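You operate a simulated robot arm through the tools that you are given. There is no shell and no other tool. Be economical: measure what you need, move in short steps, check, and stop when the job is done.

You run a simulated two-armed robot. Do the job below in one go: nothing can be reset, and whatever is moved stays where it is left.

TASK
Dust the pane on board R28, tape its middle and lay it on the counter's green mat.
Fine: grey brush, tape holder, both go back; dust before tape; push the board in; other panes stay. Set down upright: brush, tape holder. A coat counts when it lies all over at full strength: go over it till it gets no stronger. What is to be rubbed or washed off counts as gone when no trace of it is left.

The check looks at the end state, three seconds after you hand in, the way a careful person would. Anything else that was tipped, shoved, dropped, spilled or broken makes it a failure.

THE ROBOT
Two 7-joint arms with two-finger parallel grippers on one trunk, on a base that drives. Base frame: it is fixed to the floor where the robot stands at the start and does not move with it; the origin is under the middle of the robot, x ahead of it, y to its left, z up. Readings come in mm, degrees, newtons and seconds.
The left shoulder is at the start at [60, 144, 926], the right one opposite. With the tool pointing down near the work surface each hand reaches from about 100 to 680 mm from the robot's upright axis, wherever it stands, measured 20 degrees to its own side. Places, roughly: green board [700, 0, 700]; green mat on the counter [600, 200, 1000]; pane [750, -1750, 500]. Payload 1.57 kg a hand.
Tool frame (each hand has its own): the origin (TCP) lies between the finger pads and is the grasp point; the fingertips stand 30 mm ahead of it; z points along the fingers, y is the line along which they close. Largest opening 110 mm; finger width 24, thickness 12; the body of the gripper, 48 by 112 mm, starts 78 mm behind the TCP.
Orientation is told as [roll, pitch, yaw] about the base's x, y, z axes, in that order, counted from this pose: with the fingers straight down and closing along the base's y, the tool's x points along the base's -x, its y along +y and its z along -z.

THE INTERFACE
- The arms move only by the tool step_arm. It takes "left_series", "right_series" or both (then of equal length, played together; a hand with none holds still); each is text: rows parted by semicolons, each of 7 numbers parted by spaces: the shift along the tool's x, y, z in units of 200 mm (1.0 is 200 mm), then the turn, a rotation vector about the tool's x, y, z in units of 180 degrees (1.0 is 180 degrees), then the opening, from 0 (shut) to 1 (fully open). In form: tx ty tz ax ay az hand; .... A call has 1 to 12 rows; each row is the pose to reach, as a shift and turn from the pose commanded when the call began, along the tool's axes at that moment. A call with a number of a shift or a turn outside -1 to 1 is refused whole. Each row takes 0.2 s and may step no farther than 50 mm and 8.6 degrees from the row before; otherwise, or with a gripper value out of range, the whole call is refused. A pose out of reach is approached as far as the arm can. The call stops where the force on the tool passes 40 N (or 10 N more than at its start, if that is more) or the arm is blocked; 0.2 s more then pass. Each finger travels about 45 mm/s and halts on what it meets, pressing with about 37 N; the grip force reading is that of the motor and also rises with nothing between the fingers. The clock runs only during rows and for 0.2 s after the last one: add rows that repeat a pose to give the fingers time. It gives the time, the measured TCP pose, the force on the tool (base axes), the opening and the grip force at its end, in the units of the frame above (readings bear some noise), with the torque about the TCP (base axes, N m) and any sound that the robot's microphone picked up.
- Cameras (640 x 400 px; columns grow to the right, rows downward): "scene" is now at [33.1, 25.4, 1523.6]; the picture's right is [0.37, -0.93, 0.00], its down [-0.80, -0.32, -0.51] and it looks along [0.47, 0.19, -0.86] (base axes); focal length 247 px, centre (320, 200). "left" rides on the left gripper at [70, -16, -141] in its tool frame; the picture's right is [0.23, 0.97, 0.00], its down [-0.86, 0.20, -0.48] and it looks along [-0.47, 0.11, 0.88] (tool axes); focal length 222 px, centre (320, 200). "right" rides on the right gripper at [70, 16, -141] in its tool frame; the picture's right is [-0.23, 0.97, 0.00], its down [-0.86, -0.20, -0.48] and it looks along [-0.47, -0.11, 0.88] (tool axes); focal length 222 px, centre (320, 200). There is no depth. A picture from a camera that has moved, and an enlarged one, comes with that camera's place and axes in the base frame and with its lens.
- snapshot(camera): a new picture of that camera. It takes no simulated time.
- slide_trunk(by): slides the trunk up (or, below 0, down) by that many mm; the arms and the scene camera ride with it, the base frame stays. It gives what a move gives, with no picture.
- steer(legs): drives the robot by 1 to 6 legs, each [ahead, left, turn to the left] in mm, mm and degrees, along the robot's own axes; the way and the turn of a leg run together, so that a leg with both is an arc; at most 1500 mm and 180 degrees a leg. The arms and the cameras ride along, it lands a little off, and it stops where it bumps. It gives what a move gives.
- aim_head(pan, tilt): turns the head with the scene camera to pan (to the left, within 86 degrees either way) and tilt (down, from -29 to 69), counted from straight ahead of the robot. It gives what a move gives.
- close_up(camera, box): a new picture of the part [left, top, right, bottom] of that camera's present view, enlarged. It takes no simulated time.
- job_done(): hands the job in; it is judged then, once.

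Go step by step. Nothing tells you exact positions but the pictures and the camera data: compare them with the known pose of the tool, close in by small moves and look again before you grip or let go. The budget is 120 turns and 108 pictures, counting those below and the enlarged ones. Unless the task says otherwise, let go and move clear before handing in, and close with one line.

The tools are called after ">>>" as a command line: name --argument value ..., lists and objects as JSON in quotes. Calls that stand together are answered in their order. step_arm: Moves the arms, as the interface text tells. Its arguments: {"type":"object","properties":{"left_series":{"type":"string"},"right_series":{"type":"string"}},"required":[]} The other tools are called the same way: slide_trunk (by) slides the trunk up or down; steer (legs) drives the base; aim_head (pan, tilt) turns the head that bears the scene camera; snapshot (camera) takes a picture; close_up (camera, box) takes an enlarged picture of a part of a camera's view; job_done () hands the job in.

At the start:

```text
time_s: 0.0
left_tool_pos: [376.8, 353.8, 1000.5]
left_ee_rot: [0.0, -0.1, 0.0]
left_wrist_force: [-0.4, 0.1, 0.4]
left_torque: [-0.01, 0.0, -0.02]
left_finger_gap: 110.3
left_finger_force: 0.0
right_tool_pos: [457.2, -56.3, 999.4]
right_ee_rot: [0.0, 0.0, 0.0]
right_wrist_force: [-0.7, 0.2, -1.2]
right_torque: [-0.01, 0.03, -0.02]
right_finger_gap: 110.1
right_finger_force: 0.0
trunk travel left (down, up): [-525.0, 65.0]
robot x, y, heading: [3.6, 1.4, -0.1]
head pan, tilt: [22.0, 59.2]
```

scene: 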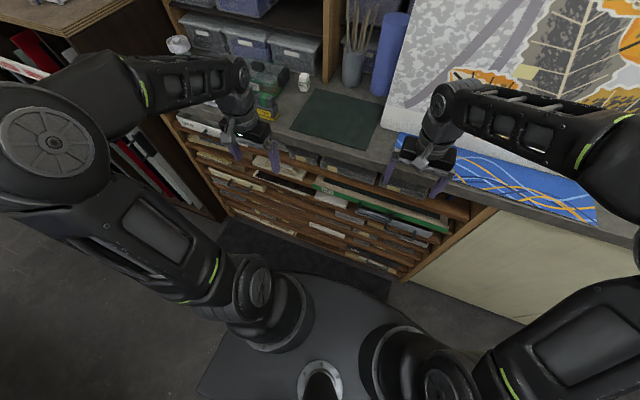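
right: 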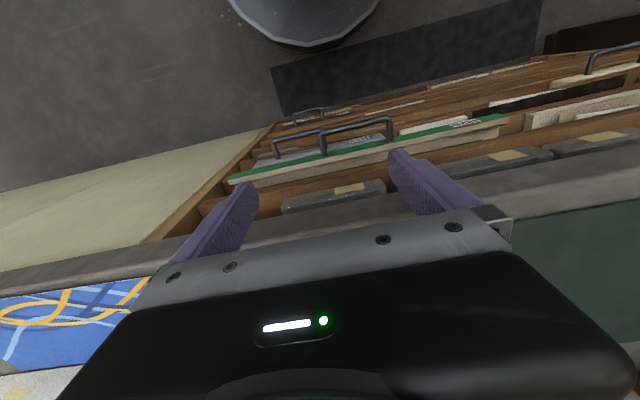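
left: 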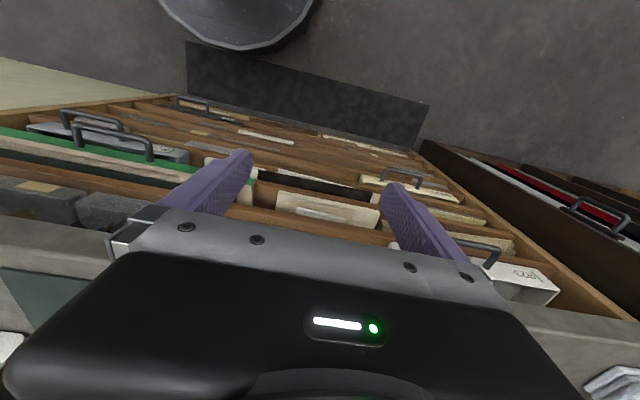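

I see a counter with a rack of boards below it, a green-edged board in the middle, and the green mat on the counter. I'll look around before moving anything.

>>> close_up --camera "scene" --box '[160, 100, 480, 300]'

>>> aim_head --pan -60 --tilt 25

>>> snapshot --camera "scene"

>>> aim_head --pan 10 --tilt 35

>>> snapshot --camera "scene"

```text
2.00 times, centred on (320, 200) of scene
camera zoom: at [33.1, 25.4, 1523.6], right [0.37, -0.93, 0.0], down [-0.8, -0.32, -0.51], along [0.47, 0.19, -0.86], focal length 495 px, centre (320, 200)
```

zoom: 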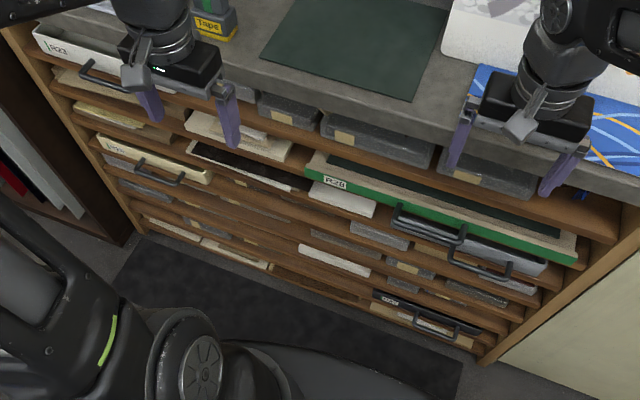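

```text
time_s: 1.6
left_tool_pos: [377.7, 352.4, 999.7]
left_ee_rot: [-0.1, 0.1, 0.0]
left_wrist_force: [-0.6, -0.2, -0.6]
left_torque: [0.02, -0.01, 0.0]
left_finger_gap: 109.9
left_finger_force: 0.1
right_tool_pos: [457.2, -56.6, 1000.1]
right_ee_rot: [0.0, 0.0, 0.1]
right_wrist_force: [0.4, 0.7, -0.1]
right_torque: [0.03, 0.05, -0.02]
right_finger_gap: 109.9
right_finger_force: 0.1
trunk travel left (down, up): [-525.0, 65.0]
robot x, y, heading: [-0.4, 2.3, 0.3]
head pan, tilt: [-60.0, 25.0]
```

```text
103 pictures are left
camera scene: at [16.6, -79.7, 1572.7], right [-0.87, -0.5, 0.0], down [-0.21, 0.37, -0.91], along [0.45, -0.78, -0.42], focal length 247 px, centre (320, 200)
```

scene: 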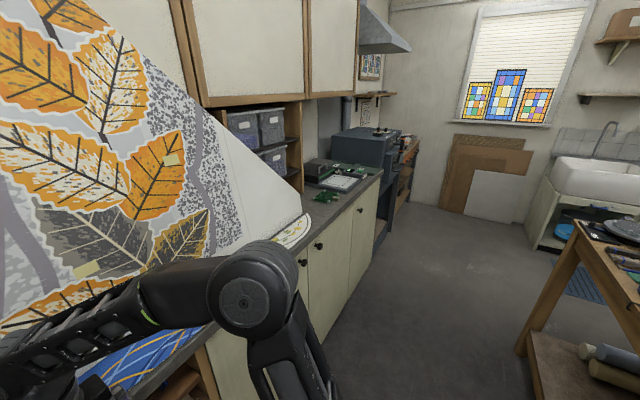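

```text
time_s: 3.0
left_tool_pos: [377.3, 353.3, 998.8]
left_ee_rot: [-0.1, 0.1, 0.0]
left_wrist_force: [-0.6, 0.5, 1.1]
left_torque: [-0.01, -0.03, 0.0]
left_finger_gap: 109.8
left_finger_force: 0.1
right_tool_pos: [457.5, -56.6, 999.6]
right_ee_rot: [0.0, -0.1, 0.1]
right_wrist_force: [1.0, -0.2, -0.5]
right_torque: [0.02, 0.01, 0.01]
right_finger_gap: 110.1
right_finger_force: 0.1
trunk travel left (down, up): [-525.0, 65.0]
robot x, y, heading: [3.2, -3.8, 0.1]
head pan, tilt: [10.0, 35.0]
```

```text
102 pictures are left
camera scene: at [57.3, 15.3, 1557.0], right [0.17, -0.98, 0.0], down [-0.56, -0.1, -0.82], along [0.81, 0.14, -0.57], focal length 247 px, centre (320, 200)
```

scene: 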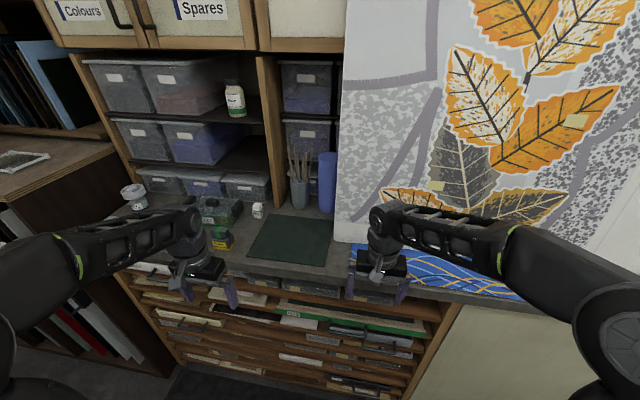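

A green board is in the rack, so I need to read its label. The rough pane position lies near the kiln on the right, so I'll zoom in on both.

>>> close_up --camera "scene" --box '[120, 250, 440, 400]'

>>> close_up --camera "scene" --box '[110, 130, 350, 280]'

>>> aim_head --pan -66 --tilt 32

>>> close_up --camera "scene" --box '[200, 60, 440, 210]'

```text
2.00 times, centred on (280, 325) of scene
camera zoom: at [57.3, 15.3, 1557.0], right [0.17, -0.98, 0.0], down [-0.56, -0.1, -0.82], along [0.81, 0.14, -0.57], focal length 495 px, centre (400, -50)
```

zoom: 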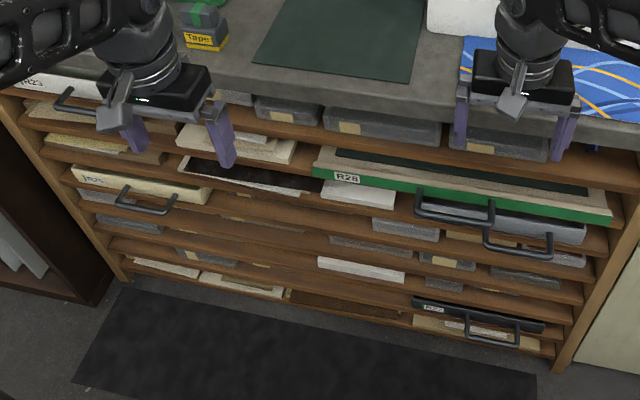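

```text
2.67 times, centred on (230, 205) of scene
camera zoom: at [57.3, 15.3, 1557.0], right [0.17, -0.98, 0.0], down [-0.56, -0.1, -0.82], along [0.81, 0.14, -0.57], focal length 660 px, centre (560, 187)
```

zoom: 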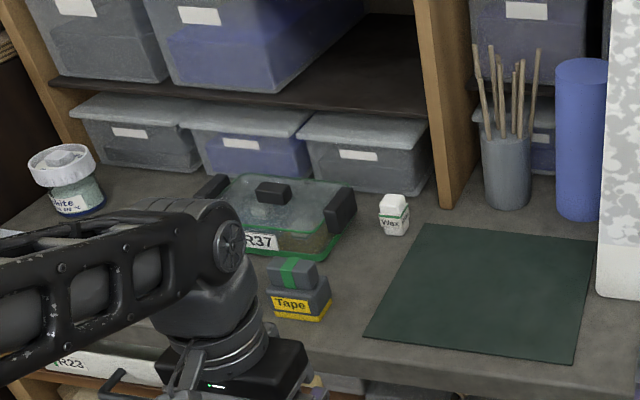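

```text
time_s: 4.4
left_tool_pos: [376.8, 353.5, 999.9]
left_ee_rot: [0.0, -0.1, 0.1]
left_wrist_force: [-0.2, -0.2, 0.7]
left_torque: [-0.01, 0.0, -0.01]
left_finger_gap: 110.2
left_finger_force: 0.0
right_tool_pos: [457.5, -55.9, 1000.5]
right_ee_rot: [0.0, 0.1, 0.0]
right_wrist_force: [1.1, 0.0, -0.3]
right_torque: [0.01, 0.03, -0.04]
right_finger_gap: 109.9
right_finger_force: 0.2
trunk travel left (down, up): [-525.0, 65.0]
robot x, y, heading: [-0.6, 2.3, -0.1]
head pan, tilt: [-66.0, 32.0]
```

```text
2.67 times, centred on (320, 135) of scene
camera zoom: at [7.0, -81.7, 1561.6], right [-0.91, -0.41, 0.0], down [-0.22, 0.48, -0.85], along [0.35, -0.77, -0.53], focal length 660 px, centre (320, 373)
```

zoom: 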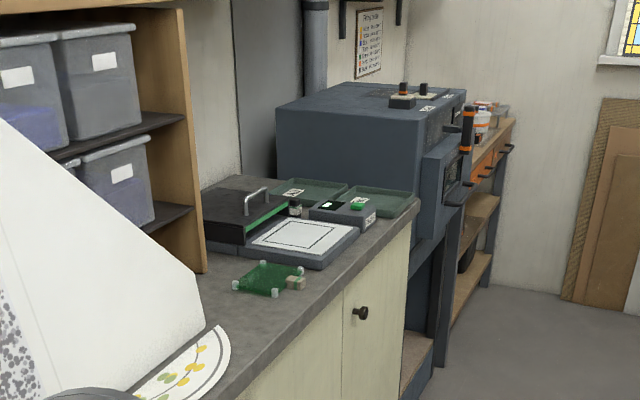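

Board R28 is the green-edged one with a handle, and the tape holder is on the counter near the mat. I still need to find the grey brush, so I'll look around the rest of the room.

>>> aim_head --pan -86 --tilt 40

>>> snapshot --camera "scene"

>>> aim_head --pan 70 --tilt 35

>>> snapshot --camera "scene"

>>> aim_head --pan -25 --tilt 50

>>> snapshot --camera "scene"

```text
time_s: 5.3
left_tool_pos: [376.2, 353.5, 999.1]
left_ee_rot: [-0.1, 0.0, 0.0]
left_wrist_force: [0.3, 0.6, 0.5]
left_torque: [-0.01, -0.01, 0.01]
left_finger_gap: 110.3
left_finger_force: 0.0
right_tool_pos: [457.4, -56.5, 1000.4]
right_ee_rot: [0.1, 0.0, 0.0]
right_wrist_force: [0.4, 0.0, -0.1]
right_torque: [0.01, -0.03, 0.01]
right_finger_gap: 109.9
right_finger_force: 0.0
trunk travel left (down, up): [-525.0, 65.0]
robot x, y, heading: [-2.5, -1.2, -0.1]
head pan, tilt: [-85.9, 40.0]
```

```text
98 pictures are left
camera scene: at [-23.4, -84.8, 1549.4], right [-1.0, -0.07, 0.0], down [-0.05, 0.64, -0.77], along [0.05, -0.76, -0.64], focal length 247 px, centre (320, 200)
```

scene: 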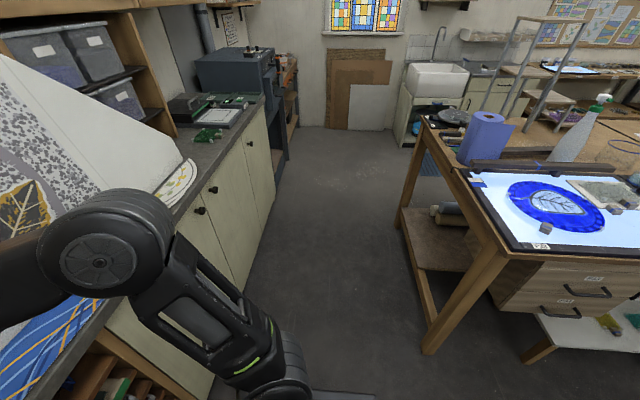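

```text
time_s: 7.7
left_tool_pos: [377.4, 354.1, 999.2]
left_ee_rot: [0.0, 0.1, 0.0]
left_wrist_force: [0.0, -1.0, -1.4]
left_torque: [-0.02, 0.0, 0.02]
left_finger_gap: 110.0
left_finger_force: 0.1
right_tool_pos: [457.9, -57.2, 999.5]
right_ee_rot: [0.0, -0.1, 0.1]
right_wrist_force: [-0.5, 0.4, -0.1]
right_torque: [-0.01, 0.04, 0.0]
right_finger_gap: 109.9
right_finger_force: 0.1
trunk travel left (down, up): [-525.0, 65.0]
robot x, y, heading: [0.3, 2.0, -0.1]
head pan, tilt: [70.0, 35.0]
```

```text
97 pictures are left
camera scene: at [0.7, 82.8, 1557.0], right [0.94, -0.34, 0.0], down [-0.2, -0.54, -0.82], along [0.28, 0.77, -0.57], focal length 247 px, centre (320, 200)
```

scene: 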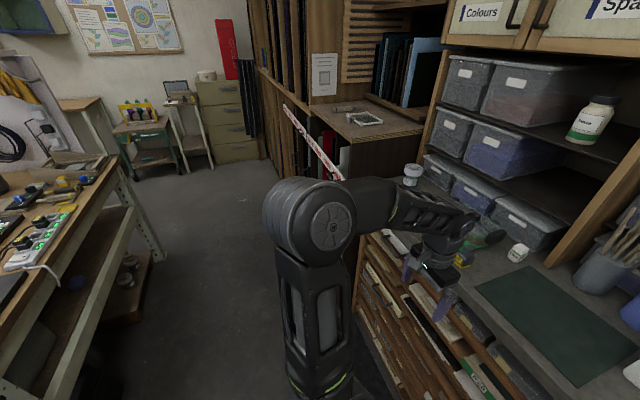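

```text
time_s: 9.4
left_tool_pos: [377.0, 354.6, 999.9]
left_ee_rot: [0.0, -0.1, 0.0]
left_wrist_force: [-0.2, -0.4, -0.3]
left_torque: [0.03, -0.01, -0.03]
left_finger_gap: 109.8
left_finger_force: 0.0
right_tool_pos: [458.9, -56.7, 999.6]
right_ee_rot: [0.1, 0.0, 0.1]
right_wrist_force: [0.2, 0.1, 0.4]
right_torque: [0.01, -0.03, 0.0]
right_finger_gap: 109.9
right_finger_force: 0.1
trunk travel left (down, up): [-525.0, 65.0]
robot x, y, heading: [-3.6, -1.4, 0.0]
head pan, tilt: [-25.0, 50.0]
```

```text
96 pictures are left
camera scene: at [40.3, -32.4, 1535.2], right [-0.42, -0.91, 0.0], down [-0.69, 0.32, -0.64], along [0.58, -0.27, -0.77], focal length 247 px, centre (320, 200)
```

scene: 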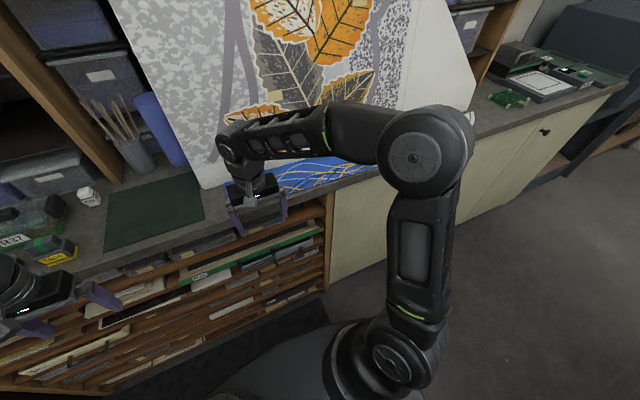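

The pot on the counter only shows hafts and no grey brush is visible yet. I'll pull the hands aside and back, then lower the trunk to look into the rack.

>>> step_arm --left_series "0.15 0.15 0 0 0 0 1; 0.3 0.3 0 0 0 0 1; 0.3 0.5 0 0 0 0 1; 0.3 0.7 0 0 0 0 1; 0.3 0.7 0 0 0 0 1" --right_series "0.15 -0.18 0 0 0 0 1; 0.3 -0.36 0 0 0 0 1; 0.45 -0.55 0 0 0 0 1; 0.5 -0.8 0 0 0 0 1; 0.5 -1 0 0 0 0 1"

>>> aim_head --pan 15 --tilt 45

>>> snapshot --camera "scene"

>>> slide_trunk --by -400

>>> aim_head --pan 5 --tilt 35

>>> snapshot --camera "scene"

```text
refused: row 4 steps farther than a row can; nothing moved
```

```text
time_s: 10.5
left_tool_pos: [376.6, 353.0, 1000.2]
left_ee_rot: [0.0, -0.1, -0.1]
left_wrist_force: [-1.1, -0.2, 0.3]
left_torque: [-0.01, 0.0, -0.03]
left_finger_gap: 109.7
left_finger_force: 0.0
right_tool_pos: [457.7, -55.5, 999.7]
right_ee_rot: [0.0, 0.0, 0.0]
right_wrist_force: [-0.2, -0.8, -0.5]
right_torque: [-0.01, 0.02, -0.01]
right_finger_gap: 110.0
right_finger_force: 0.1
trunk travel left (down, up): [-525.0, 65.0]
robot x, y, heading: [0.6, -0.9, -0.1]
head pan, tilt: [15.0, 45.0]
```

```text
95 pictures are left
camera scene: at [49.1, 21.0, 1542.1], right [0.26, -0.97, 0.0], down [-0.68, -0.18, -0.71], along [0.68, 0.18, -0.71], focal length 247 px, centre (320, 200)
```

scene: 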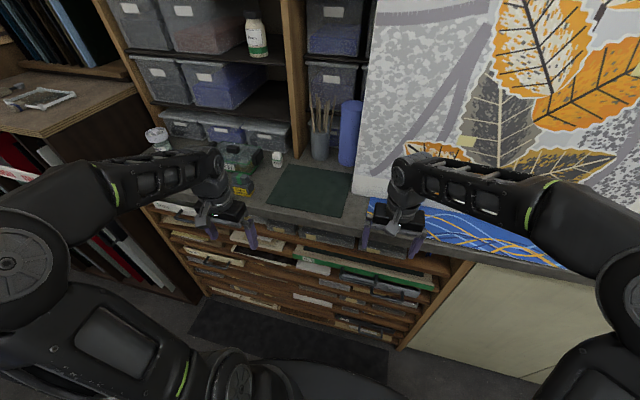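

```text
time_s: 11.8
left_tool_pos: [376.2, 353.5, 903.1]
left_ee_rot: [0.0, -0.1, 0.0]
left_wrist_force: [0.2, 0.9, 0.6]
left_torque: [-0.02, 0.0, 0.01]
left_finger_gap: 110.2
left_finger_force: 0.0
right_tool_pos: [458.2, -55.1, 907.3]
right_ee_rot: [0.1, -0.4, -0.1]
right_wrist_force: [-3.4, -2.3, 10.1]
right_torque: [0.05, -0.58, -0.16]
right_finger_gap: 110.1
right_finger_force: 0.1
trunk travel left (down, up): [-429.0, 161.0]
robot x, y, heading: [0.8, 2.7, 0.0]
head pan, tilt: [15.0, 45.0]
stopped: the force on the tool passed its limit at 58 N (the readings are from after the stop); the commanded pose is now the measured one
```

```text
time_s: 12.6
left_tool_pos: [377.0, 352.9, 902.2]
left_ee_rot: [0.0, 0.0, 0.0]
left_wrist_force: [0.2, 1.2, -0.2]
left_torque: [-0.01, 0.02, -0.02]
left_finger_gap: 109.8
left_finger_force: 0.0
right_tool_pos: [459.5, -56.0, 908.2]
right_ee_rot: [0.1, -0.4, -0.2]
right_wrist_force: [-3.0, -1.2, 9.8]
right_torque: [-0.04, -0.62, -0.11]
right_finger_gap: 109.8
right_finger_force: 0.1
trunk travel left (down, up): [-429.0, 161.0]
robot x, y, heading: [-0.9, -0.8, 0.0]
head pan, tilt: [5.0, 35.0]
```

```text
94 pictures are left
camera scene: at [57.1, 7.6, 1460.5], right [0.09, -1.0, 0.0], down [-0.57, -0.05, -0.82], along [0.82, 0.07, -0.57], focal length 247 px, centre (320, 200)
```

scene: 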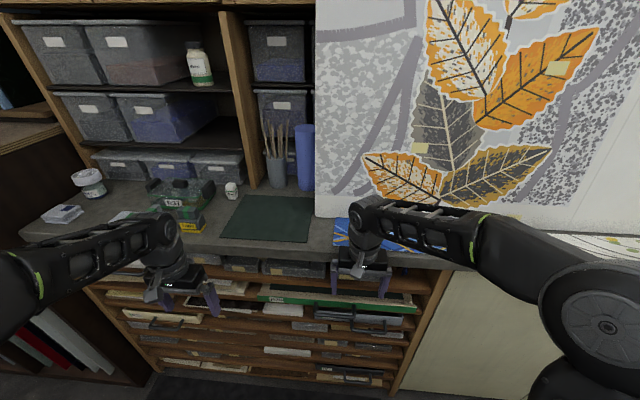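

The right hand touched something, probably the counter edge, when the trunk went down. I'll raise the trunk and look at the spot.

>>> slide_trunk --by 60

>>> snapshot --camera "right"

>>> snapshot --camera "left"

```text
time_s: 13.6
left_tool_pos: [377.1, 353.0, 962.5]
left_ee_rot: [0.0, 0.1, 0.0]
left_wrist_force: [0.9, 0.4, -0.5]
left_torque: [0.0, -0.01, 0.03]
left_finger_gap: 110.1
left_finger_force: 0.0
right_tool_pos: [459.1, -55.9, 967.3]
right_ee_rot: [0.2, -0.4, -0.2]
right_wrist_force: [0.5, -0.1, -0.1]
right_torque: [-0.02, 0.01, 0.0]
right_finger_gap: 110.1
right_finger_force: 0.2
trunk travel left (down, up): [-489.0, 101.0]
robot x, y, heading: [-1.3, 2.0, 0.1]
head pan, tilt: [5.0, 35.0]
```

```text
93 pictures are left
camera right: at [389.4, -39.8, 1108.4], right [0.23, 0.97, 0.0], down [0.85, -0.2, 0.48], along [0.47, -0.11, -0.88], focal length 222 px, centre (320, 200)
```

right: 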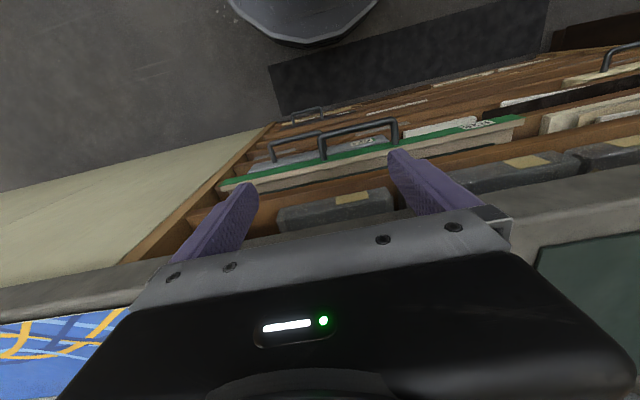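

```text
92 pictures are left
camera left: at [308.3, 335.8, 1104.4], right [-0.23, 0.97, 0.0], down [0.86, 0.2, 0.48], along [0.47, 0.11, -0.88], focal length 222 px, centre (320, 200)
```

left: 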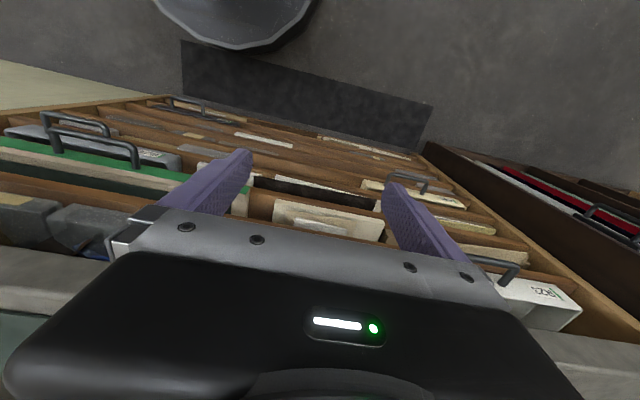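

Working from two views, the counter top is at z≈1000 with its edge at x≈480. The R28 front face is at about (513, y, 735). I'll retract the hands from the counter edge and look at the left part of the counter.

>>> step_arm --left_series "0.15 0.18 0 0 0 0 1; 0.3 0.36 0 0 0 0 1; 0.35 0.6 0 0 0 0 1; 0.35 0.8 0 0 0 0 1; 0.35 0.8 0 0 0 0 1" --right_series "0.15 -0.18 0 0 0 0 1; 0.3 -0.36 0 0 0 0 1; 0.45 -0.55 0 0 0 0 1; 0.55 -0.75 0 0 0 0 1; 0.6 -0.98 0 0 0 0 1"

>>> aim_head --pan 30 --tilt 40

>>> snapshot --camera "scene"

```text
time_s: 14.8
left_tool_pos: [305.5, 512.1, 962.6]
left_ee_rot: [0.0, 0.0, 0.0]
left_wrist_force: [-0.3, -0.1, 0.5]
left_torque: [0.01, 0.03, -0.01]
left_finger_gap: 110.0
left_finger_force: 0.1
right_tool_pos: [338.3, -253.0, 965.0]
right_ee_rot: [0.0, -0.3, 0.0]
right_wrist_force: [0.6, -0.3, 0.1]
right_torque: [0.02, 0.0, 0.01]
right_finger_gap: 110.2
right_finger_force: 0.1
trunk travel left (down, up): [-489.0, 101.0]
robot x, y, heading: [0.0, 0.8, -0.1]
head pan, tilt: [5.0, 35.0]
```

```text
time_s: 15.7
left_tool_pos: [306.4, 512.5, 962.7]
left_ee_rot: [0.0, 0.0, -0.1]
left_wrist_force: [0.0, 0.1, -0.3]
left_torque: [-0.01, -0.04, -0.03]
left_finger_gap: 109.9
left_finger_force: 0.1
right_tool_pos: [340.9, -251.3, 965.5]
right_ee_rot: [0.0, -0.4, -0.1]
right_wrist_force: [0.3, 0.2, 0.2]
right_torque: [0.03, -0.04, -0.02]
right_finger_gap: 110.1
right_finger_force: 0.1
trunk travel left (down, up): [-489.0, 101.0]
robot x, y, heading: [0.6, 0.3, 0.3]
head pan, tilt: [30.0, 40.0]
```

```text
91 pictures are left
camera scene: at [44.2, 42.6, 1512.9], right [0.5, -0.87, 0.0], down [-0.56, -0.32, -0.77], along [0.66, 0.38, -0.64], focal length 247 px, centre (320, 200)
```

scene: 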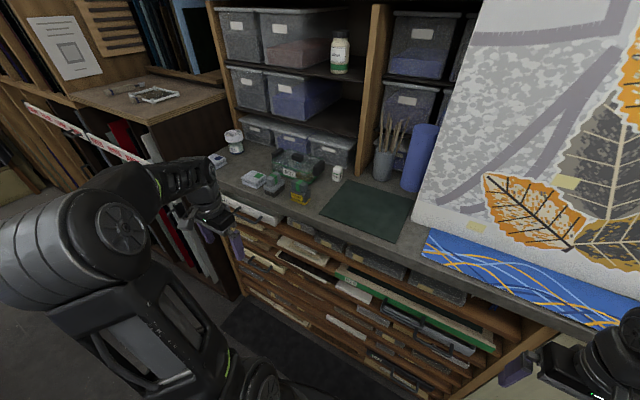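

>>> close_up --camera "scene" --box '[190, 105, 350, 205]'

>>> close_up --camera "scene" --box '[210, 190, 510, 370]'

```text
4.00 times, centred on (270, 155) of scene
camera zoom: at [44.2, 42.6, 1512.9], right [0.5, -0.87, 0.0], down [-0.56, -0.32, -0.77], along [0.66, 0.38, -0.64], focal length 990 px, centre (520, 380)
```

zoom: 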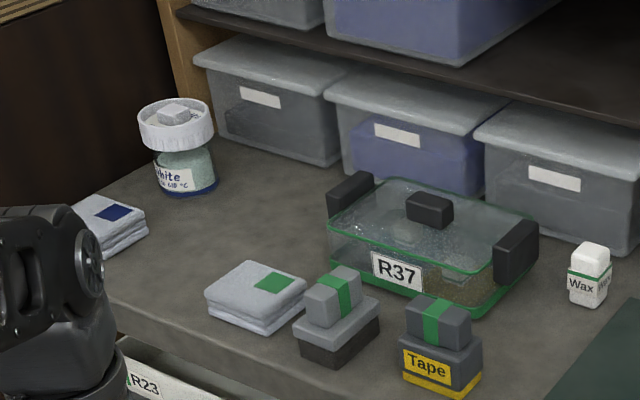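

```text
2.13 times, centred on (360, 280) of scene
camera zoom: at [44.2, 42.6, 1512.9], right [0.5, -0.87, 0.0], down [-0.56, -0.32, -0.77], along [0.66, 0.38, -0.64], focal length 528 px, centre (235, 29)
```

zoom: 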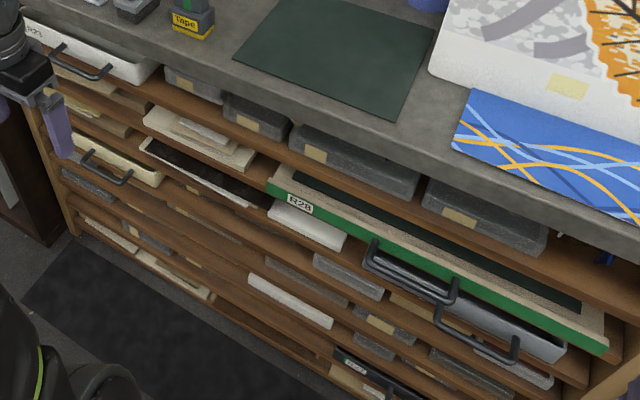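

The grey brush (dark bristles) and the tape holder stand side by side, both with green stripes, and R28's handle bar is at about (475, 0, 728). I'll pull the board with the right hand, starting by yawing it 90° so it closes along x.

>>> step_arm --right_series "0 0 0 0 0 -0.045 1;0 0 0 0 0 -0.09 1;0 0 0 0 0 -0.135 1;0 0 0 0 0 -0.18 1;0 0 0 0 0 -0.225 0.8;0 0 0 0 0 -0.27 0.6;0 0 0 0 0 -0.315 0.5;0 0 0 0 0 -0.36 0.5;0 0 0 0 0 -0.405 0.5;0 0 0 0 0 -0.45 0.5;0 0 0 0 0 -0.495 0.5;0 0 0 0 0 -0.5 0.5"

>>> slide_trunk --by -200

```text
time_s: 18.2
left_tool_pos: [306.4, 512.6, 961.6]
left_ee_rot: [0.0, 0.0, 0.0]
left_wrist_force: [0.0, -0.5, 0.2]
left_torque: [-0.06, 0.0, 0.0]
left_finger_gap: 110.0
left_finger_force: 0.1
right_tool_pos: [337.9, -249.9, 965.5]
right_ee_rot: [-0.3, -0.1, 90.2]
right_wrist_force: [-0.1, -0.2, 0.3]
right_torque: [0.0, 0.01, 0.06]
right_finger_gap: 55.0
right_finger_force: 0.0
trunk travel left (down, up): [-489.0, 101.0]
robot x, y, heading: [2.3, 0.9, -0.1]
head pan, tilt: [30.0, 40.0]
```

```text
time_s: 20.4
left_tool_pos: [305.9, 512.8, 763.9]
left_ee_rot: [0.0, 0.0, -0.1]
left_wrist_force: [0.3, -0.2, 0.1]
left_torque: [0.01, 0.01, 0.02]
left_finger_gap: 109.8
left_finger_force: 0.0
right_tool_pos: [339.6, -249.8, 765.8]
right_ee_rot: [-0.4, -0.1, 89.9]
right_wrist_force: [0.1, -0.3, 0.2]
right_torque: [-0.02, 0.03, -0.05]
right_finger_gap: 54.9
right_finger_force: 0.1
trunk travel left (down, up): [-289.0, 301.0]
robot x, y, heading: [-1.8, 1.6, -0.2]
head pan, tilt: [30.0, 40.0]
```

Yaw and trunk moves went well. Now I'll tilt the fingers forward by 60° and bring the hand toward y≈20, still short of the handle.

>>> step_arm --right_series "-0.1 0 0 0.045 0 0 0.5;-0.3 0 0 0.09 0 0 0.5;-0.5 0 0 0.135 0 0 0.5;-0.7 0 0 0.18 0 0 0.5;-0.85 0 0 0.225 0 0 0.5;-1 0 0 0.27 0 0 0.5;-1 0 0 0.315 0 0 0.5;-1 0 0 0.333 0 0 0.5;-1 0 0 0.333 0 0 0.5"

>>> snapshot --camera "right"

>>> aim_head --pan 0 --tilt 50

>>> snapshot --camera "scene"

```text
time_s: 22.4
left_tool_pos: [307.0, 512.0, 761.7]
left_ee_rot: [-0.1, 0.0, -0.1]
left_wrist_force: [0.0, -0.9, -0.4]
left_torque: [0.01, 0.0, -0.03]
left_finger_gap: 109.8
left_finger_force: 0.1
right_tool_pos: [364.6, 25.8, 793.1]
right_ee_rot: [-60.3, -0.1, 89.8]
right_wrist_force: [0.1, -1.3, -0.2]
right_torque: [0.02, 0.0, 0.02]
right_finger_gap: 55.1
right_finger_force: 0.0
right hand out of reach, approached as far as the arm can: row 3, 4, 5, 6, 7, 8, 9
trunk travel left (down, up): [-289.0, 301.0]
robot x, y, heading: [5.4, -3.2, 0.1]
head pan, tilt: [30.0, 40.0]
```

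```text
88 pictures are left
camera right: at [235.0, -43.2, 849.5], right [-0.48, 0.23, -0.85], down [-0.31, 0.86, 0.41], along [0.82, 0.46, -0.34], focal length 222 px, centre (320, 200)
```

right: 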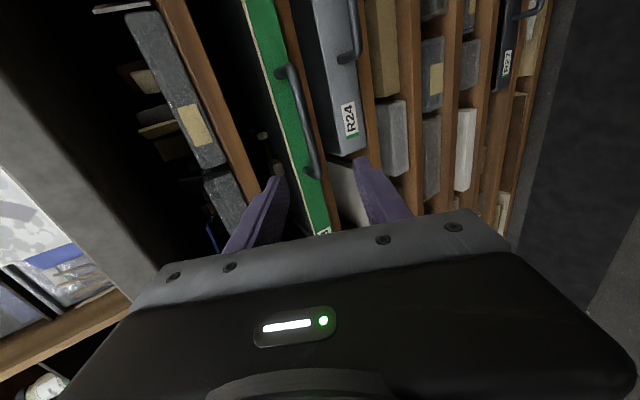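

```text
time_s: 23.4
left_tool_pos: [305.8, 512.1, 762.8]
left_ee_rot: [0.0, -0.1, 0.0]
left_wrist_force: [0.7, -0.1, -0.4]
left_torque: [0.0, 0.01, 0.0]
left_finger_gap: 109.9
left_finger_force: 0.0
right_tool_pos: [365.5, 25.9, 793.4]
right_ee_rot: [-60.2, 0.0, 89.8]
right_wrist_force: [-0.1, -0.4, 0.2]
right_torque: [-0.01, 0.01, -0.03]
right_finger_gap: 55.0
right_finger_force: 0.0
trunk travel left (down, up): [-289.0, 301.0]
robot x, y, heading: [-0.6, 0.2, 0.0]
head pan, tilt: [0.0, 50.0]
```

```text
87 pictures are left
camera scene: at [47.5, 0.1, 1298.8], right [0.0, -1.0, 0.0], down [-0.77, 0.0, -0.64], along [0.64, 0.0, -0.77], focal length 247 px, centre (320, 200)
```

scene: 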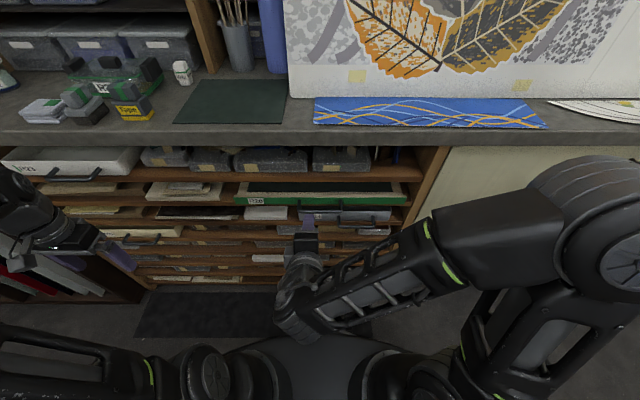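

The hand stopped at its near limit because the robot stands close to the rack. I'll back the base 120 mm and then see how commands relate to the measured pose.

>>> steer --legs '[[-120, 0, 0]]'

>>> step_arm --right_series "0 0 0.1 0 0 0 0.5;0 0 0.2 0 0 0 0.5"

```text
time_s: 24.6
left_tool_pos: [186.5, 511.6, 762.7]
left_ee_rot: [0.0, 0.0, -0.1]
left_wrist_force: [-0.1, 0.2, -0.5]
left_torque: [-0.02, 0.01, 0.0]
left_finger_gap: 110.0
left_finger_force: 0.1
right_tool_pos: [245.2, 25.0, 793.7]
right_ee_rot: [-60.2, 0.0, 89.7]
right_wrist_force: [0.8, 0.0, 0.0]
right_torque: [-0.01, -0.02, -0.01]
right_finger_gap: 54.9
right_finger_force: 0.2
trunk travel left (down, up): [-289.0, 301.0]
robot x, y, heading: [-123.1, -1.6, -0.2]
head pan, tilt: [0.0, 50.0]
```

```text
time_s: 25.2
left_tool_pos: [187.6, 511.0, 762.7]
left_ee_rot: [0.0, 0.1, -0.1]
left_wrist_force: [0.4, 0.9, 1.2]
left_torque: [0.0, -0.02, 0.01]
left_finger_gap: 110.3
left_finger_force: 0.0
right_tool_pos: [279.9, 25.4, 772.9]
right_ee_rot: [-60.3, 0.0, 89.7]
right_wrist_force: [0.0, -0.5, -0.2]
right_torque: [-0.01, -0.02, -0.03]
right_finger_gap: 55.2
right_finger_force: 0.0
trunk travel left (down, up): [-289.0, 301.0]
robot x, y, heading: [-117.6, -3.3, 0.0]
head pan, tilt: [0.0, 50.0]
```

Commands are relative to the real pose. I'll move to a standoff in front of the bar and check.

>>> step_arm --right_series "0.025 -0.087 0.153 0 0 0 0.5;0.05 -0.174 0.306 0 0 0 0.5;0.075 -0.261 0.46 0 0 0 0.5;0.1 -0.348 0.613 0 0 0 0.5;0.1 -0.348 0.613 0 0 0 0.5"

>>> snapshot --camera "right"

>>> snapshot --camera "scene"

```text
time_s: 26.4
left_tool_pos: [186.9, 512.2, 763.1]
left_ee_rot: [-0.1, 0.1, -0.1]
left_wrist_force: [-0.2, 0.5, 0.1]
left_torque: [0.0, -0.03, -0.02]
left_finger_gap: 109.9
left_finger_force: 0.0
right_tool_pos: [420.9, 4.5, 773.1]
right_ee_rot: [-60.1, 0.0, 89.8]
right_wrist_force: [0.4, 0.6, -0.9]
right_torque: [0.03, -0.01, 0.03]
right_finger_gap: 55.1
right_finger_force: 0.0
trunk travel left (down, up): [-289.0, 301.0]
robot x, y, heading: [-119.3, 0.8, -0.1]
head pan, tilt: [0.0, 50.0]
```

```text
86 pictures are left
camera right: at [290.9, -64.5, 829.4], right [-0.48, 0.23, -0.85], down [-0.31, 0.86, 0.41], along [0.82, 0.46, -0.34], focal length 222 px, centre (320, 200)
```

right: 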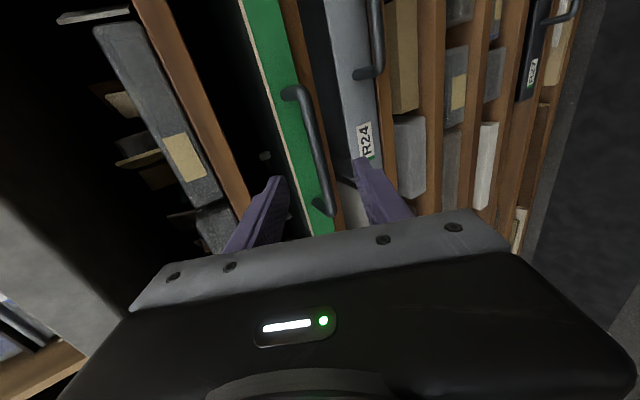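

```text
85 pictures are left
camera scene: at [-72.5, 0.0, 1298.7], right [0.0, -1.0, 0.0], down [-0.77, 0.0, -0.64], along [0.64, 0.0, -0.77], focal length 247 px, centre (320, 200)
```

scene: 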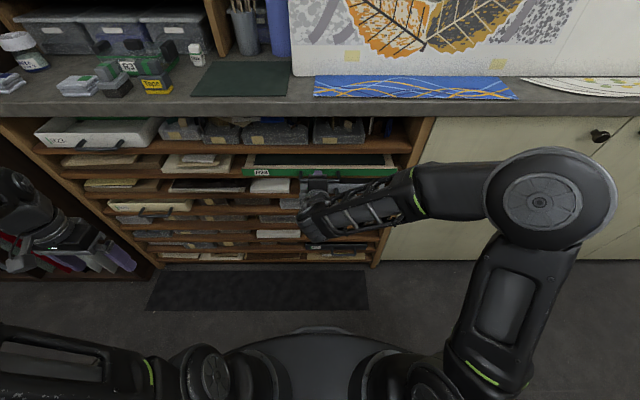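

The bar lies centred between the fingers, and only its depth along the approach (50–85 mm) is uncertain. I'll advance 50 mm and look.

>>> step_arm --right_series "0 0 0.1 0 0 0 0.5;0 0 0.2 0 0 0 0.5;0 0 0.25 0 0 0 0.5"

>>> snapshot --camera "right"

```text
time_s: 27.2
left_tool_pos: [187.1, 511.7, 762.8]
left_ee_rot: [0.0, 0.1, -0.1]
left_wrist_force: [1.2, 0.3, -0.2]
left_torque: [0.01, 0.01, 0.01]
left_finger_gap: 110.0
left_finger_force: 0.1
right_tool_pos: [464.0, 4.0, 748.7]
right_ee_rot: [-60.2, 0.0, 89.7]
right_wrist_force: [-0.8, 0.8, 0.0]
right_torque: [0.03, -0.03, 0.01]
right_finger_gap: 55.0
right_finger_force: 0.0
trunk travel left (down, up): [-289.0, 301.0]
robot x, y, heading: [-119.2, 3.5, -0.4]
head pan, tilt: [0.0, 50.0]
```

```text
84 pictures are left
camera right: at [333.3, -65.0, 804.5], right [-0.48, 0.23, -0.85], down [-0.31, 0.86, 0.41], along [0.82, 0.46, -0.34], focal length 222 px, centre (320, 200)
```

right: 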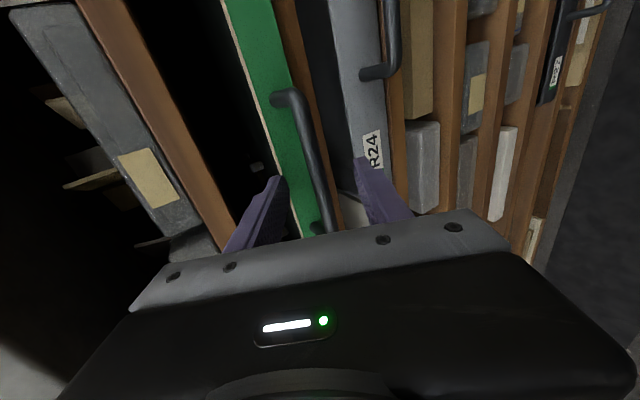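

The bar looks near or slightly past the TCP. I'll advance 12 mm more and close, watching the gap.

>>> step_arm --right_series "0 0 0.06 0 0 0 0.5;0 0 0.06 0 0 0 0.3;0 0 0.06 0 0 0 0.1;0 0 0.06 0 0 0 0;0 0 0.06 0 0 0 0;0 0 0.06 0 0 0 0"

>>> snapshot --camera "right"

```text
time_s: 28.2
left_tool_pos: [185.6, 511.5, 764.1]
left_ee_rot: [0.1, -0.1, -0.2]
left_wrist_force: [-0.8, 0.1, -0.3]
left_torque: [0.0, 0.02, 0.0]
left_finger_gap: 110.1
left_finger_force: 0.1
right_tool_pos: [475.1, 5.0, 752.3]
right_ee_rot: [-61.6, -0.2, 89.7]
right_wrist_force: [-10.6, -4.5, 28.2]
right_torque: [0.34, -1.14, -0.09]
right_finger_gap: 32.4
right_finger_force: 11.8
trunk travel left (down, up): [-289.0, 301.0]
robot x, y, heading: [-120.3, 1.0, -0.1]
head pan, tilt: [0.0, 50.0]
stopped in row 4 (right hand): the force on the tool passed its limit at 41 N (the readings are from after the stop); the commanded pose is now the measured one
```

```text
83 pictures are left
camera right: at [342.9, -64.7, 805.4], right [-0.46, 0.23, -0.86], down [-0.32, 0.86, 0.41], along [0.83, 0.46, -0.32], focal length 222 px, centre (320, 200)
```

right: 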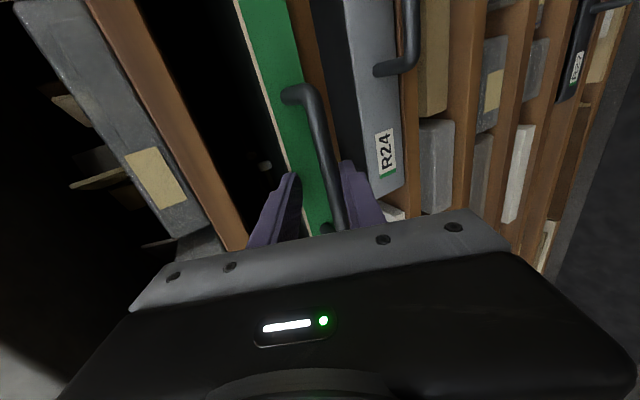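

The lower finger met the bar first, so the bar sits about 11 mm toward it. I'll shift the hand that way and close again.

>>> step_arm --right_series "0 0 0 0 0 0 0.4;0 0.055 0 0.008 0 0 0.4;0 0.055 0 0.008 0 0 0.3;0 0.055 0 0.008 0 0 0.15;0 0.055 0 0.008 0 0 0;0 0.055 0 0.008 0 0 0;0 0.055 0 0.008 0 0 0;0 0.055 0 0.008 0 0 0"

>>> snapshot --camera "right"

```text
time_s: 30.0
left_tool_pos: [185.1, 511.4, 764.9]
left_ee_rot: [0.0, 0.0, -0.1]
left_wrist_force: [0.4, -0.2, -0.6]
left_torque: [-0.01, 0.04, 0.04]
left_finger_gap: 110.0
left_finger_force: 0.0
right_tool_pos: [470.0, 3.0, 742.6]
right_ee_rot: [-62.9, -0.2, 89.6]
right_wrist_force: [3.5, -4.5, 39.1]
right_torque: [-0.47, 0.08, 0.31]
right_finger_gap: 12.1
right_finger_force: 24.5
trunk travel left (down, up): [-289.0, 301.0]
robot x, y, heading: [-122.4, -0.0, 0.0]
head pan, tilt: [0.0, 50.0]
```

```text
82 pictures are left
camera right: at [336.7, -65.7, 792.0], right [-0.44, 0.23, -0.87], down [-0.33, 0.86, 0.4], along [0.83, 0.46, -0.3], focal length 222 px, centre (320, 200)
```

right: 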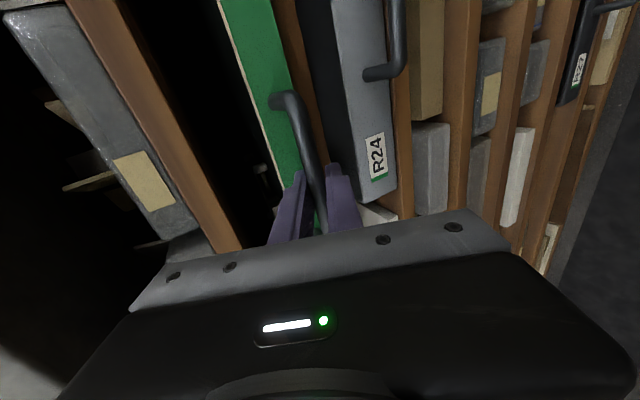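

The bar is gripped with a 12 mm gap, but the hand presses down on it. I'll relieve that a little before pulling.

>>> step_arm --right_series "0 -0.015 -0.008 0 0 0 0;0 -0.015 -0.008 0 0 0 0"

```text
time_s: 30.6
left_tool_pos: [187.0, 511.9, 763.9]
left_ee_rot: [0.1, -0.1, 0.0]
left_wrist_force: [-0.2, 0.0, 0.1]
left_torque: [0.01, -0.03, -0.01]
left_finger_gap: 110.0
left_finger_force: 0.0
right_tool_pos: [468.3, 3.3, 742.1]
right_ee_rot: [-62.3, -0.1, 89.7]
right_wrist_force: [4.3, -3.6, 27.9]
right_torque: [-0.47, 0.02, 0.41]
right_finger_gap: 11.9
right_finger_force: 28.9
trunk travel left (down, up): [-289.0, 301.0]
robot x, y, heading: [-119.9, 2.2, -0.0]
head pan, tilt: [0.0, 50.0]
```

>>> step_arm --right_series "0 -0.03 -0.017 0 0 0 0;0 -0.03 -0.017 0 0 0 0"

>>> steer --legs '[[-60, 0, 0]]'

>>> snapshot --camera "scene"

```text
time_s: 31.2
left_tool_pos: [187.8, 511.6, 762.8]
left_ee_rot: [0.0, 0.0, -0.1]
left_wrist_force: [0.1, -0.7, -0.6]
left_torque: [-0.03, -0.03, -0.01]
left_finger_gap: 110.3
left_finger_force: 0.0
right_tool_pos: [468.3, 3.1, 742.6]
right_ee_rot: [-61.6, 0.0, 89.7]
right_wrist_force: [1.1, -3.9, -2.9]
right_torque: [-0.86, -0.07, -0.56]
right_finger_gap: 11.7
right_finger_force: 28.8
trunk travel left (down, up): [-289.0, 301.0]
robot x, y, heading: [-119.2, -0.5, 0.0]
head pan, tilt: [0.0, 50.0]
```

```text
time_s: 32.1
left_tool_pos: [127.3, 510.1, 762.1]
left_ee_rot: [-0.1, 0.1, -0.2]
left_wrist_force: [-0.8, 0.6, 1.3]
left_torque: [0.0, -0.03, -0.03]
left_finger_gap: 110.0
left_finger_force: 0.0
right_tool_pos: [408.6, 4.2, 741.6]
right_ee_rot: [-61.6, 0.1, 89.7]
right_wrist_force: [2.5, -4.5, -27.8]
right_torque: [-0.4, -0.06, 0.33]
right_finger_gap: 11.8
right_finger_force: 28.7
trunk travel left (down, up): [-289.0, 301.0]
robot x, y, heading: [-183.2, 0.7, -0.0]
head pan, tilt: [0.0, 50.0]
```

```text
81 pictures are left
camera scene: at [-131.4, -0.3, 1298.3], right [0.0, -1.0, 0.0], down [-0.77, 0.0, -0.64], along [0.64, 0.0, -0.77], focal length 247 px, centre (320, 200)
```

scene: 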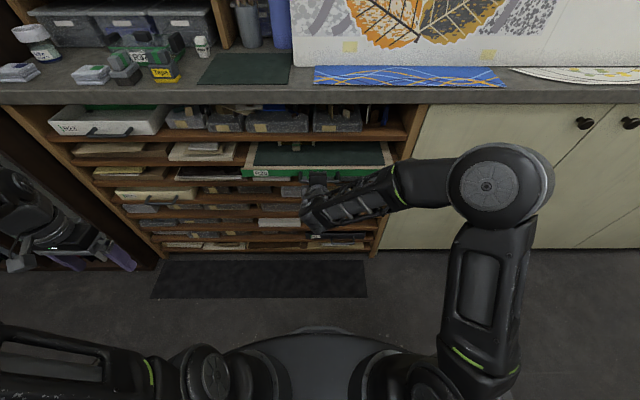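

The board slides out with the hand, and a dark green felt bed shows. I'll pull it out further.

>>> steer --legs '[[-130, 0, 0]]'

>>> close_up --camera "scene" --box '[180, 70, 440, 230]'

```text
time_s: 33.4
left_tool_pos: [-5.0, 512.5, 761.3]
left_ee_rot: [0.0, 0.1, -0.4]
left_wrist_force: [-0.6, -0.4, 0.8]
left_torque: [-0.01, 0.02, -0.03]
left_finger_gap: 109.8
left_finger_force: 0.0
right_tool_pos: [276.0, 3.0, 742.0]
right_ee_rot: [-61.6, 0.0, 89.6]
right_wrist_force: [1.9, 2.0, -15.6]
right_torque: [-0.23, -0.01, 0.8]
right_finger_gap: 12.0
right_finger_force: 28.8
trunk travel left (down, up): [-289.0, 301.0]
robot x, y, heading: [-314.5, 0.9, -0.4]
head pan, tilt: [0.0, 50.0]
```

```text
2.46 times, centred on (310, 150) of scene
camera zoom: at [-264.6, 0.8, 1298.6], right [-0.01, -1.0, 0.0], down [-0.77, 0.0, -0.64], along [0.64, 0.0, -0.77], focal length 609 px, centre (345, 323)
```

zoom: 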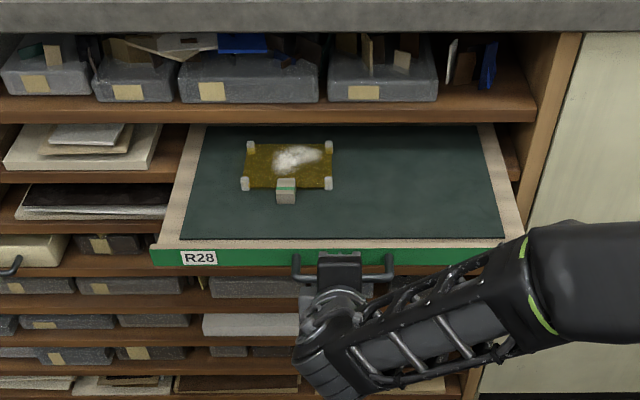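

R28 carries a dusty amber pane with corner posts and a green-striped grip block, centred near (491, 86). It's still too close to the counter edge, so I'll pull it another 60 mm and check how far out the board is.

>>> steer --legs '[[-60, 0, 0]]'

>>> aim_head --pan 0 --tilt 40

>>> close_up --camera "scene" --box '[200, 130, 420, 270]'

```text
time_s: 34.4
left_tool_pos: [-63.2, 512.2, 763.1]
left_ee_rot: [0.0, 0.1, -0.3]
left_wrist_force: [-0.2, 1.0, -0.5]
left_torque: [-0.01, 0.01, -0.01]
left_finger_gap: 109.8
left_finger_force: 0.1
right_tool_pos: [215.0, 3.1, 741.5]
right_ee_rot: [-61.6, -0.1, 89.6]
right_wrist_force: [3.9, -0.2, -6.7]
right_torque: [-0.28, 0.0, 0.69]
right_finger_gap: 12.3
right_finger_force: 29.3
trunk travel left (down, up): [-289.0, 301.0]
robot x, y, heading: [-374.1, -1.3, -0.3]
head pan, tilt: [0.0, 50.0]
```

```text
time_s: 35.1
left_tool_pos: [-64.1, 511.7, 762.8]
left_ee_rot: [0.0, 0.1, -0.4]
left_wrist_force: [0.5, -0.1, -0.5]
left_torque: [-0.01, 0.0, -0.01]
left_finger_gap: 109.9
left_finger_force: 0.0
right_tool_pos: [215.5, 3.1, 741.8]
right_ee_rot: [-61.5, 0.1, 89.7]
right_wrist_force: [4.2, 0.1, -4.0]
right_torque: [-0.36, 0.0, 0.37]
right_finger_gap: 12.0
right_finger_force: 29.0
trunk travel left (down, up): [-289.0, 301.0]
robot x, y, heading: [-371.8, -0.2, -0.2]
head pan, tilt: [0.0, 40.0]
```

```text
2.86 times, centred on (310, 200) of scene
camera zoom: at [-316.9, 0.9, 1312.8], right [-0.01, -1.0, 0.0], down [-0.64, 0.0, -0.77], along [0.77, 0.0, -0.64], focal length 707 px, centre (349, 200)
```

zoom: 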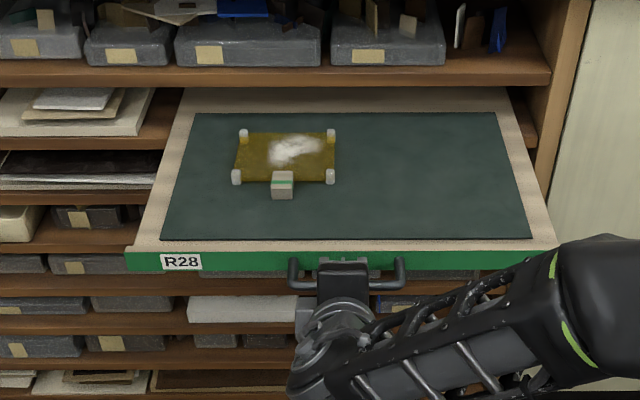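

The board is at least 385 mm deep, so it's still well in the rack. I'll pull 45 mm more to bring the pane clear of the counter edge, then loosen the fingers slightly to test whether the board holds itself like a drawer.

>>> steer --legs '[[-45, 0, 0]]'

>>> step_arm --right_series "0 0 0 0 0 0 0.15;0 0 0 0 0 0 0.18;0 0 0 0 0 0 0.18;0 0 0 0 0 0 0.18"

>>> close_up --camera "scene" --box '[200, 130, 420, 270]'

>>> snapshot --camera "right"

```text
time_s: 36.0
left_tool_pos: [-108.3, 512.0, 762.8]
left_ee_rot: [0.0, 0.1, -0.3]
left_wrist_force: [0.3, -0.6, -0.3]
left_torque: [0.02, -0.01, -0.01]
left_finger_gap: 109.9
left_finger_force: 0.0
right_tool_pos: [171.1, 3.2, 742.4]
right_ee_rot: [-61.6, 0.0, 89.6]
right_wrist_force: [3.3, -2.3, -3.8]
right_torque: [-0.41, -0.01, 0.27]
right_finger_gap: 11.9
right_finger_force: 29.4
trunk travel left (down, up): [-289.0, 301.0]
robot x, y, heading: [-419.0, -0.1, -0.1]
head pan, tilt: [0.0, 40.0]
```

```text
time_s: 37.0
left_tool_pos: [-108.6, 511.4, 762.4]
left_ee_rot: [0.0, -0.1, -0.2]
left_wrist_force: [-0.5, 0.9, -0.2]
left_torque: [0.01, 0.02, 0.04]
left_finger_gap: 110.0
left_finger_force: 0.0
right_tool_pos: [170.3, 2.3, 742.3]
right_ee_rot: [-61.8, 0.1, 89.6]
right_wrist_force: [1.3, 0.7, -0.4]
right_torque: [0.0, -0.03, 0.01]
right_finger_gap: 20.0
right_finger_force: 0.1
trunk travel left (down, up): [-289.0, 301.0]
robot x, y, heading: [-420.4, 0.9, -0.3]
head pan, tilt: [0.0, 40.0]
```

```text
2.86 times, centred on (310, 200) of scene
camera zoom: at [-362.6, 1.0, 1312.9], right [0.0, -1.0, 0.0], down [-0.64, 0.0, -0.77], along [0.77, 0.0, -0.64], focal length 707 px, centre (349, 200)
```

zoom: 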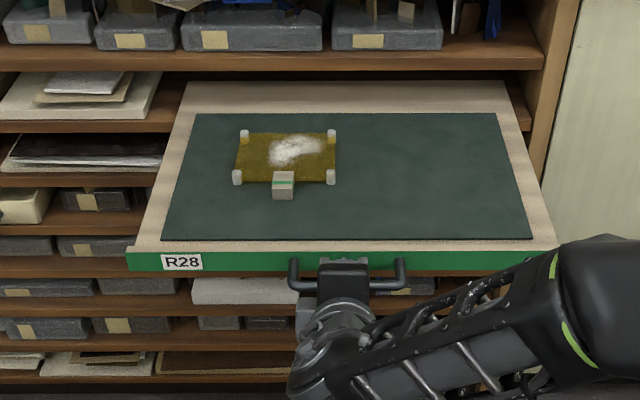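

```text
77 pictures are left
camera right: at [38.5, -65.8, 795.6], right [-0.46, 0.23, -0.86], down [-0.32, 0.86, 0.4], along [0.83, 0.46, -0.32], focal length 222 px, centre (320, 200)
```

right: 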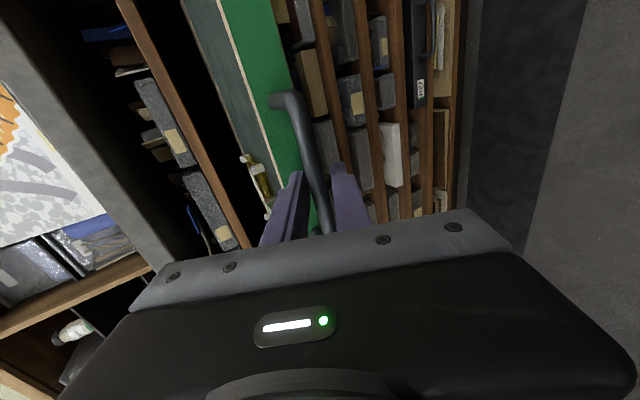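

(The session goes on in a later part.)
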